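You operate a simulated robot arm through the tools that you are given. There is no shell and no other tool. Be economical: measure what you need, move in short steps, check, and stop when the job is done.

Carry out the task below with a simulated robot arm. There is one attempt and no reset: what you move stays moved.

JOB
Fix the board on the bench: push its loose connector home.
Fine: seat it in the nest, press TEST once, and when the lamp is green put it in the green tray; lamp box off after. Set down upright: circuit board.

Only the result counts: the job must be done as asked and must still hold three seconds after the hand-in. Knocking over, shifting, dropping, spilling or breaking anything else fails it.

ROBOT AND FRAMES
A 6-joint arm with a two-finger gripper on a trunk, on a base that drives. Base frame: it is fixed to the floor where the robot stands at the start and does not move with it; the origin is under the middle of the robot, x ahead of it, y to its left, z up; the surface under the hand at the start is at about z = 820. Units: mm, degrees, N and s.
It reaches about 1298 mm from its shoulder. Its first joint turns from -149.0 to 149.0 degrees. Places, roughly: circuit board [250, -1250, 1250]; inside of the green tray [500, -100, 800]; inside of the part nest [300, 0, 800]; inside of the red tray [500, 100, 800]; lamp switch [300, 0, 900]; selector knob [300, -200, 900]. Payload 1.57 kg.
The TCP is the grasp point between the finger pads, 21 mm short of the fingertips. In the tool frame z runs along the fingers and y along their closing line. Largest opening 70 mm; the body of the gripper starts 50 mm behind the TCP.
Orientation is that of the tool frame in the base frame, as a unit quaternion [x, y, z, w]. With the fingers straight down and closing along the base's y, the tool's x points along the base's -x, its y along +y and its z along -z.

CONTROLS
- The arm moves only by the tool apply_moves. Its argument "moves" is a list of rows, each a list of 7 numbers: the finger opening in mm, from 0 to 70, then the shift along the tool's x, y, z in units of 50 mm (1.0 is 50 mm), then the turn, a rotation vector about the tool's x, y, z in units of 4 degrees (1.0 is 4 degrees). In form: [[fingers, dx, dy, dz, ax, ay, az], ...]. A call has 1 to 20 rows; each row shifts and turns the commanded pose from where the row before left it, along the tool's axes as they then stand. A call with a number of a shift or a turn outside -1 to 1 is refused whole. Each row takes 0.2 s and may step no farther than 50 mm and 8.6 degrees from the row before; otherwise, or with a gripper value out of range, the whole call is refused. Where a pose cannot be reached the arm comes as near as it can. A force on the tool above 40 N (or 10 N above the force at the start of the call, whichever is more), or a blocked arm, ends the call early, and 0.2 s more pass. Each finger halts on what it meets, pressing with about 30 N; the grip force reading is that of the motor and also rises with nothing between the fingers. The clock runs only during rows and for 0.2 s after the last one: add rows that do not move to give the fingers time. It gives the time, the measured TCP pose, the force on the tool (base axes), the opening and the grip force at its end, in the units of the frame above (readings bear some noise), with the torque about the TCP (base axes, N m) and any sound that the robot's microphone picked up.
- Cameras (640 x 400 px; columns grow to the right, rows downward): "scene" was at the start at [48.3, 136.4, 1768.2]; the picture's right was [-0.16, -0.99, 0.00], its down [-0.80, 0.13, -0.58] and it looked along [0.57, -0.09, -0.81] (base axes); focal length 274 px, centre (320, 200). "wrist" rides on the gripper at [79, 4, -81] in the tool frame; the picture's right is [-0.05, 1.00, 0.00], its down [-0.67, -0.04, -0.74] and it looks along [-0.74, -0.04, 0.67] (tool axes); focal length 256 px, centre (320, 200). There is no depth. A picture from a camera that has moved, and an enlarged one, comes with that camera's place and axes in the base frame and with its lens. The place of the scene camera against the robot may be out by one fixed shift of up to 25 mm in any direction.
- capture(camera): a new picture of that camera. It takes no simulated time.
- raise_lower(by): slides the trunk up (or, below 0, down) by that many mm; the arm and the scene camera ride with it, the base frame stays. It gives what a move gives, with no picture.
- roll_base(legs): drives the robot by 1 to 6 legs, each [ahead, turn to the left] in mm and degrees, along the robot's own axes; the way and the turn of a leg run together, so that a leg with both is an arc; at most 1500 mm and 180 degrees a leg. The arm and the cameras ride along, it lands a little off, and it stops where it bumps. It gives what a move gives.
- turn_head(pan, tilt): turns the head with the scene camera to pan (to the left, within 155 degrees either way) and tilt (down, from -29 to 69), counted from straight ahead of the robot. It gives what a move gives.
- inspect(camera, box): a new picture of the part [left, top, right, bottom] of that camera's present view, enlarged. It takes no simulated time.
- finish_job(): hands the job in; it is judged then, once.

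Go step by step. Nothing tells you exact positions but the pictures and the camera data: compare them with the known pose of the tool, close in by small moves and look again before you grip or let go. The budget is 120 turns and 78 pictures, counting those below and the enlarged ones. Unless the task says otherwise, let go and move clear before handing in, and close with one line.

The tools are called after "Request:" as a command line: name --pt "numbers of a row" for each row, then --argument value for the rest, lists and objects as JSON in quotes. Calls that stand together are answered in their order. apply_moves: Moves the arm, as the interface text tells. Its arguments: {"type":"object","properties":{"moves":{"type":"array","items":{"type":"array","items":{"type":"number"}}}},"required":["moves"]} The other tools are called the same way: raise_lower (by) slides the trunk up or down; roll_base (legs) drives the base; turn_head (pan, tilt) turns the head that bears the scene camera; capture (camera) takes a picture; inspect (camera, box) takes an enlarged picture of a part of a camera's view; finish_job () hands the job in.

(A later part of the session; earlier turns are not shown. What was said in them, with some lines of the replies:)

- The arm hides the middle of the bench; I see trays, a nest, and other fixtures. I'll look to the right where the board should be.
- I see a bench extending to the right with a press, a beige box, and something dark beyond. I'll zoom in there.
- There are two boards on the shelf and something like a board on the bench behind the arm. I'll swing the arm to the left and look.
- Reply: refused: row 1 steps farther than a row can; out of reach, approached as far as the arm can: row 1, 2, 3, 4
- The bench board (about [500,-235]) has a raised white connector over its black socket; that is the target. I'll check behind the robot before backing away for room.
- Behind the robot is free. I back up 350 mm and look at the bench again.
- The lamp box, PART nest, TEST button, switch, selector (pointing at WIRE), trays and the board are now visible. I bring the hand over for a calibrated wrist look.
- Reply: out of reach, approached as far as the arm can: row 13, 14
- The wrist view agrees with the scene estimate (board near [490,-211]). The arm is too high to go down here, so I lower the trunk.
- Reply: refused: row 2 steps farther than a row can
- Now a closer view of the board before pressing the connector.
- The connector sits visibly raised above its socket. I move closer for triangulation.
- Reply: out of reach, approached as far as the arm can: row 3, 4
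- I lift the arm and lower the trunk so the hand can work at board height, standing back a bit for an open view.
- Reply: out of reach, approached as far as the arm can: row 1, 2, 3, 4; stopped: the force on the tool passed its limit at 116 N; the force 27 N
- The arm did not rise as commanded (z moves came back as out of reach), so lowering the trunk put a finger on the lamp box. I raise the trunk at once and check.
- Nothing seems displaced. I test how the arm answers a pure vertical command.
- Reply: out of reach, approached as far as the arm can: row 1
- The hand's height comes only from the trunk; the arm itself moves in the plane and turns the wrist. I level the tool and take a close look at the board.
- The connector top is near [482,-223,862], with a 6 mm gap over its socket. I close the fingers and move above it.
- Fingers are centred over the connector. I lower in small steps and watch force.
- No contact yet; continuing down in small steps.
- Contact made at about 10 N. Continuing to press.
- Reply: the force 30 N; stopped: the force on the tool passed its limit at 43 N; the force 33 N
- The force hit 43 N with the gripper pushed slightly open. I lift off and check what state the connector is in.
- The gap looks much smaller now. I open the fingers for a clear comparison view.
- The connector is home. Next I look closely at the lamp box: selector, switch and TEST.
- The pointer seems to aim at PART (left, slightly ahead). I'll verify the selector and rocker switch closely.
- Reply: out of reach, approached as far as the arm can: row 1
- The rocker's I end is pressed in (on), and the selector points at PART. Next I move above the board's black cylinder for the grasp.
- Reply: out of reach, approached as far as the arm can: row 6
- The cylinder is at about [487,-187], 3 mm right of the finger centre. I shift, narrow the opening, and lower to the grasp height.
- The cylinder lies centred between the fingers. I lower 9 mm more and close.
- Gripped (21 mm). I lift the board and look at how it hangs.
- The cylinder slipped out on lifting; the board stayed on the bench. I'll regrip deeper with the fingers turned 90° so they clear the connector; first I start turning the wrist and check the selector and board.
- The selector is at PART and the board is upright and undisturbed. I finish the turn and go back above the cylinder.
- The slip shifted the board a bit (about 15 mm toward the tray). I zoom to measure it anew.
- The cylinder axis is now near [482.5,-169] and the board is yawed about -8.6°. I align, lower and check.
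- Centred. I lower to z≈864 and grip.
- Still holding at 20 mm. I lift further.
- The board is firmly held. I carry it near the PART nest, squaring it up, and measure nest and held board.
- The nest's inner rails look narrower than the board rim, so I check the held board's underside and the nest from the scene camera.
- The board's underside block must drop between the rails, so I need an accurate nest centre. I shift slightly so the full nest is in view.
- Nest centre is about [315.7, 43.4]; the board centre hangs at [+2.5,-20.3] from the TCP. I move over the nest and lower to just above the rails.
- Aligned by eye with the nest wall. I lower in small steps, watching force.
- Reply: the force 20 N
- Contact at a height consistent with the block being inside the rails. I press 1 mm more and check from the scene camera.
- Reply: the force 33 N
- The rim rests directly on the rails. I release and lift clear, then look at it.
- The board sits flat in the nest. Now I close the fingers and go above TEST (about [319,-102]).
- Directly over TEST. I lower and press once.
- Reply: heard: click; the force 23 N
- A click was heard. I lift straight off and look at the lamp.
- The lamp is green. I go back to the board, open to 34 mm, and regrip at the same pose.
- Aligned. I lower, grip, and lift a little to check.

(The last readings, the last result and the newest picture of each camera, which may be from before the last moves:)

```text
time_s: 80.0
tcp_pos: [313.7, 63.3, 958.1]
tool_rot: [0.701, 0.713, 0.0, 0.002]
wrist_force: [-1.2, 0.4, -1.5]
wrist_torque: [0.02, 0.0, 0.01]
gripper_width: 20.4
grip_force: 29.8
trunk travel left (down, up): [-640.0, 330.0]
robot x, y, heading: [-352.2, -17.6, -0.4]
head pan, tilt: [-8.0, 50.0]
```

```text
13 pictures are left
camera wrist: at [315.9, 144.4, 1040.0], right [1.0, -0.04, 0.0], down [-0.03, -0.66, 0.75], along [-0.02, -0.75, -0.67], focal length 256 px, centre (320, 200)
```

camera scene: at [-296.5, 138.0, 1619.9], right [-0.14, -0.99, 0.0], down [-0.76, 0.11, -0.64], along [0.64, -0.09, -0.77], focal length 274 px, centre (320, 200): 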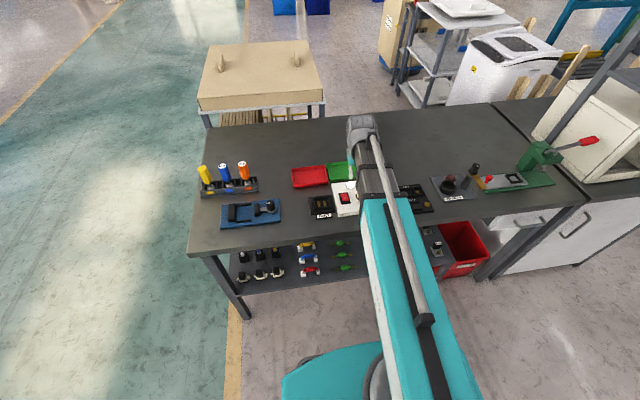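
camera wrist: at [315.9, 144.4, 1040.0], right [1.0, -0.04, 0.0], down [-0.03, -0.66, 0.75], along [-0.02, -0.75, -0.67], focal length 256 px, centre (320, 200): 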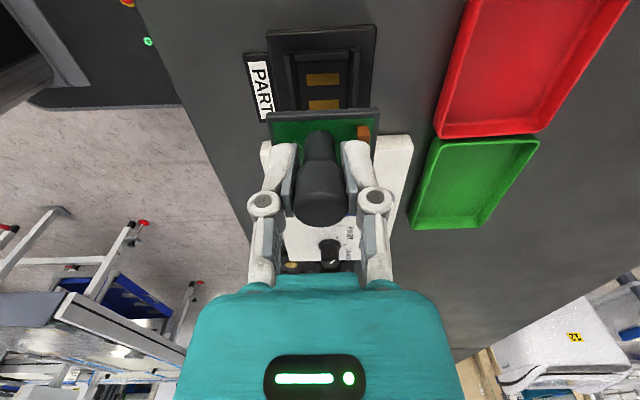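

Holding well. I carry the board over the green tray (centre about [468,-72]) and lower partway.

Request:
apply_moves --pt "0 -0.588 0.749 0 0 0 0" --pt "0 -0.588 0.749 0 0 0 0" --pt "0 -0.588 0.749 0 0 0 0" --pt "0 -0.588 0.749 0 0 0 0" --pt "0 0 0 0 0 0 0"

Request:
raise_lower --by -58

Request:
capture --camera "wrist"

Request:
inspect --camera "scene" --box '[300, 120, 400, 190]'

```text
time_s: 81.2
tcp_pos: [467.3, -50.7, 958.2]
tool_rot: [0.701, 0.713, 0.0, 0.003]
wrist_force: [0.4, 0.3, -1.2]
wrist_torque: [0.03, 0.05, 0.0]
gripper_width: 20.4
grip_force: 29.9
trunk travel left (down, up): [-640.0, 330.0]
robot x, y, heading: [-349.6, -19.8, -0.2]
head pan, tilt: [-8.0, 50.0]
```

```text
time_s: 82.2
tcp_pos: [467.0, -51.2, 900.4]
tool_rot: [0.701, 0.713, 0.0, 0.003]
wrist_force: [0.5, -0.1, -0.6]
wrist_torque: [0.03, -0.02, 0.02]
gripper_width: 20.4
grip_force: 29.2
trunk travel left (down, up): [-582.0, 388.0]
robot x, y, heading: [-350.5, -19.4, -0.3]
head pan, tilt: [-8.0, 50.0]
```

```text
12 pictures are left
camera wrist: at [470.3, 30.1, 982.0], right [1.0, -0.04, 0.0], down [-0.03, -0.66, 0.75], along [-0.02, -0.75, -0.67], focal length 256 px, centre (320, 200)
```

wrist: 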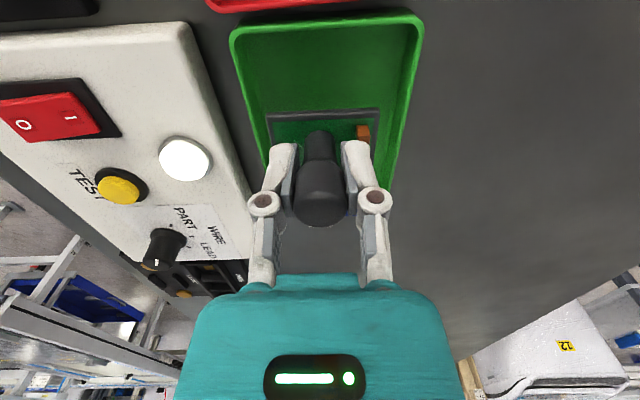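

```text
5.71 times, centred on (350, 155) of scene
camera zoom: at [-296.7, 137.7, 1564.9], right [-0.14, -0.99, 0.0], down [-0.76, 0.11, -0.64], along [0.64, -0.09, -0.77], focal length 1565 px, centre (149, 457)
```

zoom: 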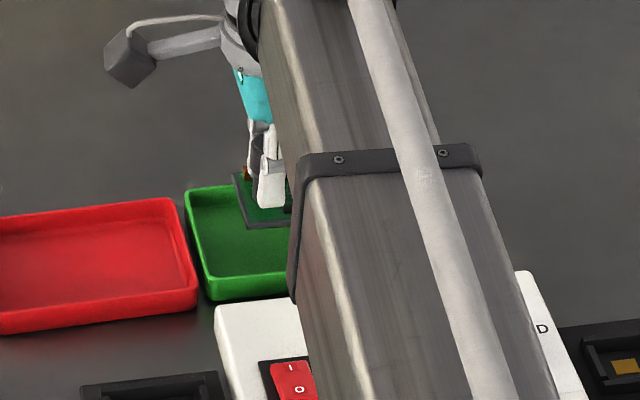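

Well centred; I nudge slightly and lower into the tray with force checks.

Request:
apply_moves --pt "0 -0.06 0.07 0 0 0 0" --pt "0 0 0 0 0 0 0"

Request:
raise_lower --by -24

Request:
raise_lower --by -4

Request:
raise_lower --by -2

Request:
raise_lower --by -2

```text
time_s: 82.8
tcp_pos: [470.8, -53.6, 901.7]
tool_rot: [0.701, 0.713, 0.0, 0.002]
wrist_force: [-0.1, 0.6, -2.0]
wrist_torque: [0.01, 0.01, -0.01]
gripper_width: 20.1
grip_force: 30.7
trunk travel left (down, up): [-582.0, 388.0]
robot x, y, heading: [-344.5, -18.9, -0.3]
head pan, tilt: [-8.0, 50.0]
```

```text
time_s: 83.5
tcp_pos: [471.4, -54.2, 877.3]
tool_rot: [0.701, 0.713, 0.0, 0.002]
wrist_force: [-0.1, -0.7, -0.8]
wrist_torque: [0.02, 0.0, 0.03]
gripper_width: 20.0
grip_force: 30.2
trunk travel left (down, up): [-558.0, 412.0]
robot x, y, heading: [-351.6, -16.4, -0.0]
head pan, tilt: [-8.0, 50.0]
```

```text
time_s: 84.1
tcp_pos: [471.2, -52.8, 872.2]
tool_rot: [0.701, 0.713, 0.0, 0.002]
wrist_force: [-0.2, 0.7, -1.1]
wrist_torque: [0.02, 0.03, -0.02]
gripper_width: 20.1
grip_force: 30.2
trunk travel left (down, up): [-554.0, 416.0]
robot x, y, heading: [-347.9, -16.1, -0.4]
head pan, tilt: [-8.0, 50.0]
```

```text
time_s: 84.6
tcp_pos: [471.2, -54.6, 870.6]
tool_rot: [0.701, 0.713, -0.001, 0.002]
wrist_force: [0.4, -0.1, -0.8]
wrist_torque: [0.0, 0.03, -0.02]
gripper_width: 20.3
grip_force: 30.6
trunk travel left (down, up): [-552.0, 418.0]
robot x, y, heading: [-348.7, -14.0, -0.2]
head pan, tilt: [-8.0, 50.0]
```

```text
time_s: 85.1
tcp_pos: [471.6, -54.4, 868.7]
tool_rot: [0.701, 0.713, 0.0, 0.003]
wrist_force: [0.0, -0.5, -0.6]
wrist_torque: [-0.01, 0.02, -0.01]
gripper_width: 20.2
grip_force: 29.9
trunk travel left (down, up): [-550.0, 420.0]
robot x, y, heading: [-350.9, -17.0, -0.3]
head pan, tilt: [-8.0, 50.0]
```

No contact yet; continuing 1 mm at a time.

Request:
raise_lower --by -1

Request:
raise_lower --by -1

Request:
raise_lower --by -1

```text
time_s: 85.6
tcp_pos: [471.0, -53.6, 867.5]
tool_rot: [0.701, 0.713, 0.001, 0.003]
wrist_force: [1.4, 0.1, 2.3]
wrist_torque: [-0.01, -0.04, -0.01]
gripper_width: 20.3
grip_force: 29.7
trunk travel left (down, up): [-549.0, 421.0]
robot x, y, heading: [-350.0, -17.6, -0.5]
head pan, tilt: [-8.0, 50.0]
```

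```text
time_s: 86.1
tcp_pos: [471.7, -55.2, 866.6]
tool_rot: [0.701, 0.714, 0.0, 0.002]
wrist_force: [4.4, -0.7, 14.8]
wrist_torque: [-0.23, -0.12, 0.06]
gripper_width: 20.3
grip_force: 29.9
trunk travel left (down, up): [-548.0, 422.0]
robot x, y, heading: [-350.8, -16.4, -0.3]
head pan, tilt: [-8.0, 50.0]
```

```text
time_s: 86.6
tcp_pos: [471.1, -53.4, 867.1]
tool_rot: [0.701, 0.714, 0.001, 0.004]
wrist_force: [7.2, -0.2, 26.9]
wrist_torque: [-0.42, -0.21, 0.06]
gripper_width: 20.3
grip_force: 30.3
trunk travel left (down, up): [-547.0, 423.0]
robot x, y, heading: [-351.0, -18.7, -0.1]
head pan, tilt: [-8.0, 50.0]
```

The board is on the tray floor. I relieve the push by 1 mm, open, and lift.

Request:
raise_lower --by 2

Request:
apply_moves --pt "34 0 0 0 0 0 0" --pt "34 0 0 0 0 0 0" --pt "34 0 0 0 0 0 0"

Request:
raise_lower --by 80

Request:
capture --camera "wrist"

```text
time_s: 87.2
tcp_pos: [470.8, -53.1, 867.1]
tool_rot: [0.701, 0.714, 0.0, 0.002]
wrist_force: [-0.4, -0.3, 3.4]
wrist_torque: [0.04, 0.03, 0.0]
gripper_width: 20.3
grip_force: 30.0
trunk travel left (down, up): [-549.0, 421.0]
robot x, y, heading: [-351.0, -13.1, -0.2]
head pan, tilt: [-8.0, 50.0]
```

```text
time_s: 88.0
tcp_pos: [471.2, -53.8, 868.6]
tool_rot: [0.701, 0.713, 0.0, 0.001]
wrist_force: [0.0, -0.4, 0.9]
wrist_torque: [-0.02, -0.01, 0.0]
gripper_width: 34.0
grip_force: 0.0
trunk travel left (down, up): [-549.0, 421.0]
robot x, y, heading: [-350.9, -21.6, -0.2]
head pan, tilt: [-8.0, 50.0]
```

```text
time_s: 89.1
tcp_pos: [472.0, -53.8, 948.4]
tool_rot: [0.701, 0.713, 0.0, 0.002]
wrist_force: [-0.6, -0.7, 0.0]
wrist_torque: [-0.01, -0.01, -0.01]
gripper_width: 34.1
grip_force: 0.1
trunk travel left (down, up): [-629.0, 341.0]
robot x, y, heading: [-351.2, -21.0, -0.4]
head pan, tilt: [-8.0, 50.0]
```

```text
10 pictures are left
camera wrist: at [474.1, 27.3, 1028.9], right [1.0, -0.04, 0.0], down [-0.03, -0.66, 0.75], along [-0.02, -0.75, -0.67], focal length 256 px, centre (320, 200)
```

wrist: 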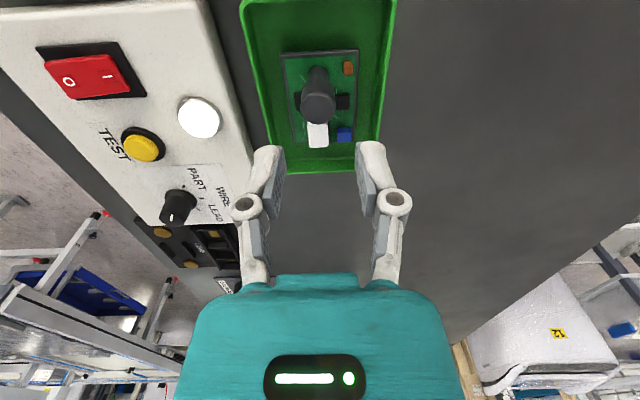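

The board is upright in the green tray. Now I go to the switch's O end to turn the lamp box off.

Request:
apply_moves --pt "0 0.083 -0.809 0 0 0 0" --pt "0 0.083 -0.809 0 0 0 0" --pt "0 0.083 -0.809 0 0 0 0" --pt "0 0.083 -0.809 0 0 0 0" --pt "0 0 0 0 0 0 0" --pt "0 0 0 0 0 0 0"

Request:
raise_lower --by -55

Request:
capture --camera "wrist"

```text
time_s: 90.5
tcp_pos: [309.6, -38.8, 947.6]
tool_rot: [0.701, 0.713, 0.0, 0.003]
wrist_force: [0.7, 0.5, 0.3]
wrist_torque: [0.02, 0.01, -0.01]
gripper_width: 0.0
grip_force: 28.4
trunk travel left (down, up): [-629.0, 341.0]
robot x, y, heading: [-351.6, -18.9, -0.1]
head pan, tilt: [-8.0, 50.0]
```

```text
time_s: 91.5
tcp_pos: [308.6, -40.5, 893.4]
tool_rot: [0.701, 0.713, 0.001, 0.003]
wrist_force: [-0.8, -0.2, 0.3]
wrist_torque: [0.02, -0.05, 0.02]
gripper_width: 0.1
grip_force: 28.8
trunk travel left (down, up): [-574.0, 396.0]
robot x, y, heading: [-349.1, -19.3, -0.4]
head pan, tilt: [-8.0, 50.0]
```

```text
9 pictures are left
camera wrist: at [312.1, 41.4, 974.1], right [1.0, -0.04, 0.0], down [-0.03, -0.66, 0.75], along [-0.02, -0.75, -0.67], focal length 256 px, centre (320, 200)
```

wrist: 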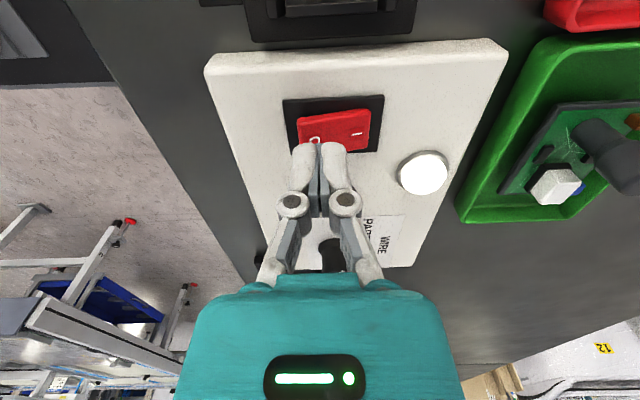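

The tool is over the O half. I nudge 3 mm and press down in steps.

Request:
apply_moves --pt "0 -0.06 -0.04 0 0 0 0" --pt "0 0 0 0 0 0 0"

Request:
raise_lower --by -18

Request:
raise_lower --by -4

Request:
raise_lower --by -3

```text
time_s: 92.1
tcp_pos: [307.0, -41.9, 892.8]
tool_rot: [0.701, 0.713, 0.001, 0.003]
wrist_force: [0.5, 0.0, -0.2]
wrist_torque: [0.0, -0.04, 0.01]
gripper_width: 0.0
grip_force: 28.7
trunk travel left (down, up): [-574.0, 396.0]
robot x, y, heading: [-351.7, -20.4, -0.3]
head pan, tilt: [-8.0, 50.0]
```

```text
time_s: 92.7
tcp_pos: [307.8, -43.1, 875.1]
tool_rot: [0.701, 0.713, 0.001, 0.003]
wrist_force: [0.1, -1.0, -0.1]
wrist_torque: [-0.05, 0.01, 0.02]
gripper_width: 0.2
grip_force: 29.1
trunk travel left (down, up): [-556.0, 414.0]
robot x, y, heading: [-351.4, -19.6, -0.4]
head pan, tilt: [-8.0, 50.0]
```

```text
time_s: 93.2
tcp_pos: [307.2, -41.7, 873.2]
tool_rot: [0.701, 0.714, 0.002, 0.006]
wrist_force: [-3.2, 0.9, 27.2]
wrist_torque: [0.06, -0.17, 0.02]
gripper_width: 0.1
grip_force: 28.8
trunk travel left (down, up): [-554.0, 416.0]
robot x, y, heading: [-352.3, -18.8, -0.1]
head pan, tilt: [-8.0, 50.0]
stopped: the force on the tool passed its limit at 50 N (the readings are from after the stop); the commanded pose is now the measured one
```

```text
time_s: 93.5
tcp_pos: [307.4, -42.2, 873.7]
tool_rot: [0.701, 0.713, 0.004, 0.006]
wrist_force: [-3.6, 1.2, 34.2]
wrist_torque: [0.04, -0.16, 0.0]
gripper_width: 0.4
grip_force: 28.4
trunk travel left (down, up): [-554.0, 416.0]
robot x, y, heading: [-346.9, -18.8, -0.4]
head pan, tilt: [-8.0, 50.0]
stopped: the force on the tool passed its limit at 48 N (the readings are from after the stop); the commanded pose is now the measured one
```

No click was heard. I lift and look at the switch.

Request:
raise_lower --by 50

Request:
apply_moves --pt "0 0 0 0 0 0 0" --pt "0 -0.9 0 0 0 0 0" --pt "0 0 0 0 0 0 0"

Request:
inspect --camera "wrist" --box '[250, 10, 470, 150]'

```text
time_s: 94.4
tcp_pos: [309.8, -43.5, 922.4]
tool_rot: [0.701, 0.713, 0.003, 0.005]
wrist_force: [0.7, 0.6, 0.2]
wrist_torque: [0.02, -0.02, -0.02]
gripper_width: 0.0
grip_force: 28.1
trunk travel left (down, up): [-604.0, 366.0]
robot x, y, heading: [-346.3, -16.1, -0.1]
head pan, tilt: [-8.0, 50.0]
```

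```text
time_s: 95.2
tcp_pos: [311.1, -88.9, 922.2]
tool_rot: [0.701, 0.713, 0.003, 0.005]
wrist_force: [0.0, -0.2, -0.8]
wrist_torque: [0.02, 0.02, 0.01]
gripper_width: 0.3
grip_force: 29.1
trunk travel left (down, up): [-604.0, 366.0]
robot x, y, heading: [-350.9, -15.8, 0.0]
head pan, tilt: [-8.0, 50.0]
```

```text
2.86 times, centred on (360, 80) of wrist
camera zoom: at [313.1, -8.0, 1003.5], right [1.0, -0.04, 0.01], down [-0.03, -0.66, 0.75], along [-0.02, -0.75, -0.67], focal length 731 px, centre (206, 543)
```

zoom: 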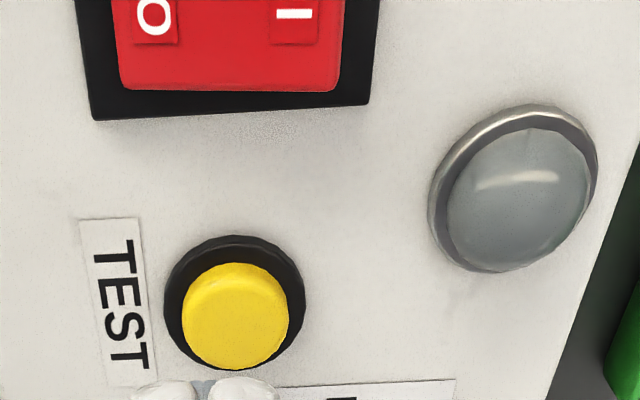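

The lamp has gone dark: the box is off. I move up clear and do one last check of the tray.

Request:
raise_lower --by 120

Request:
capture --camera "wrist"

Request:
capture --camera "scene"

```text
time_s: 96.7
tcp_pos: [310.8, -88.0, 1043.5]
tool_rot: [0.701, 0.713, 0.003, 0.005]
wrist_force: [-0.6, -1.1, -0.6]
wrist_torque: [0.0, -0.02, 0.03]
gripper_width: 0.0
grip_force: 28.5
trunk travel left (down, up): [-724.0, 246.0]
robot x, y, heading: [-350.2, -17.1, -0.3]
head pan, tilt: [-8.0, 50.0]
```

```text
7 pictures are left
camera wrist: at [313.2, -7.6, 1123.4], right [1.0, -0.04, 0.01], down [-0.03, -0.66, 0.75], along [-0.02, -0.75, -0.67], focal length 256 px, centre (320, 200)
```

wrist: 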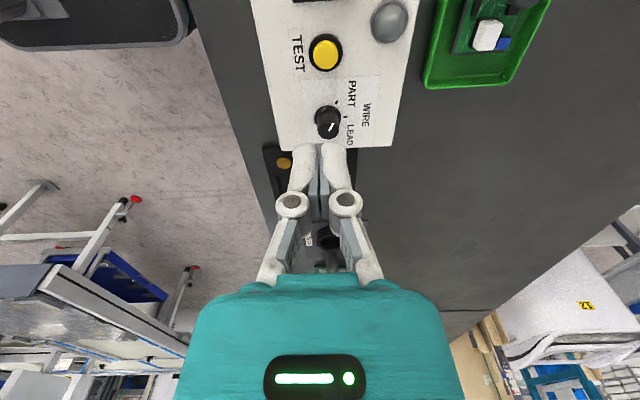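

```text
6 pictures are left
camera scene: at [-296.6, 137.8, 1706.3], right [-0.14, -0.99, 0.0], down [-0.76, 0.11, -0.64], along [0.64, -0.09, -0.77], focal length 274 px, centre (320, 200)
```

scene: 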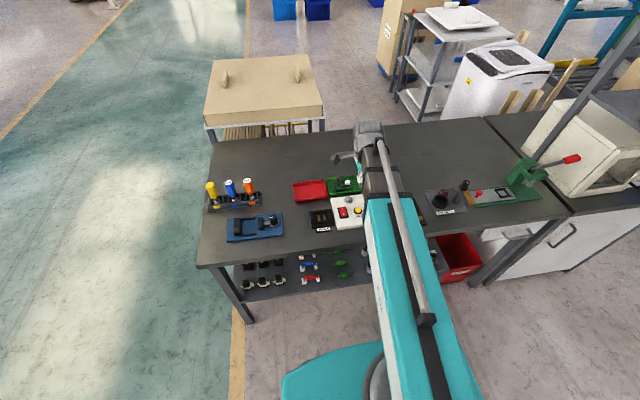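

The board stands upright in the green tray, the lamp box is dark and the hand is clear. I hand the job in.

Request:
finish_job

```text
The job is handed in.
```

The board's connector is pushed home. It tested green after one press of TEST, and the board now stands upright in the green tray with the lamp box off. Along the way a finger bumped the lamp box while I was lowering the trunk, and the board slipped from the first grip without falling. I saw no damage from either.
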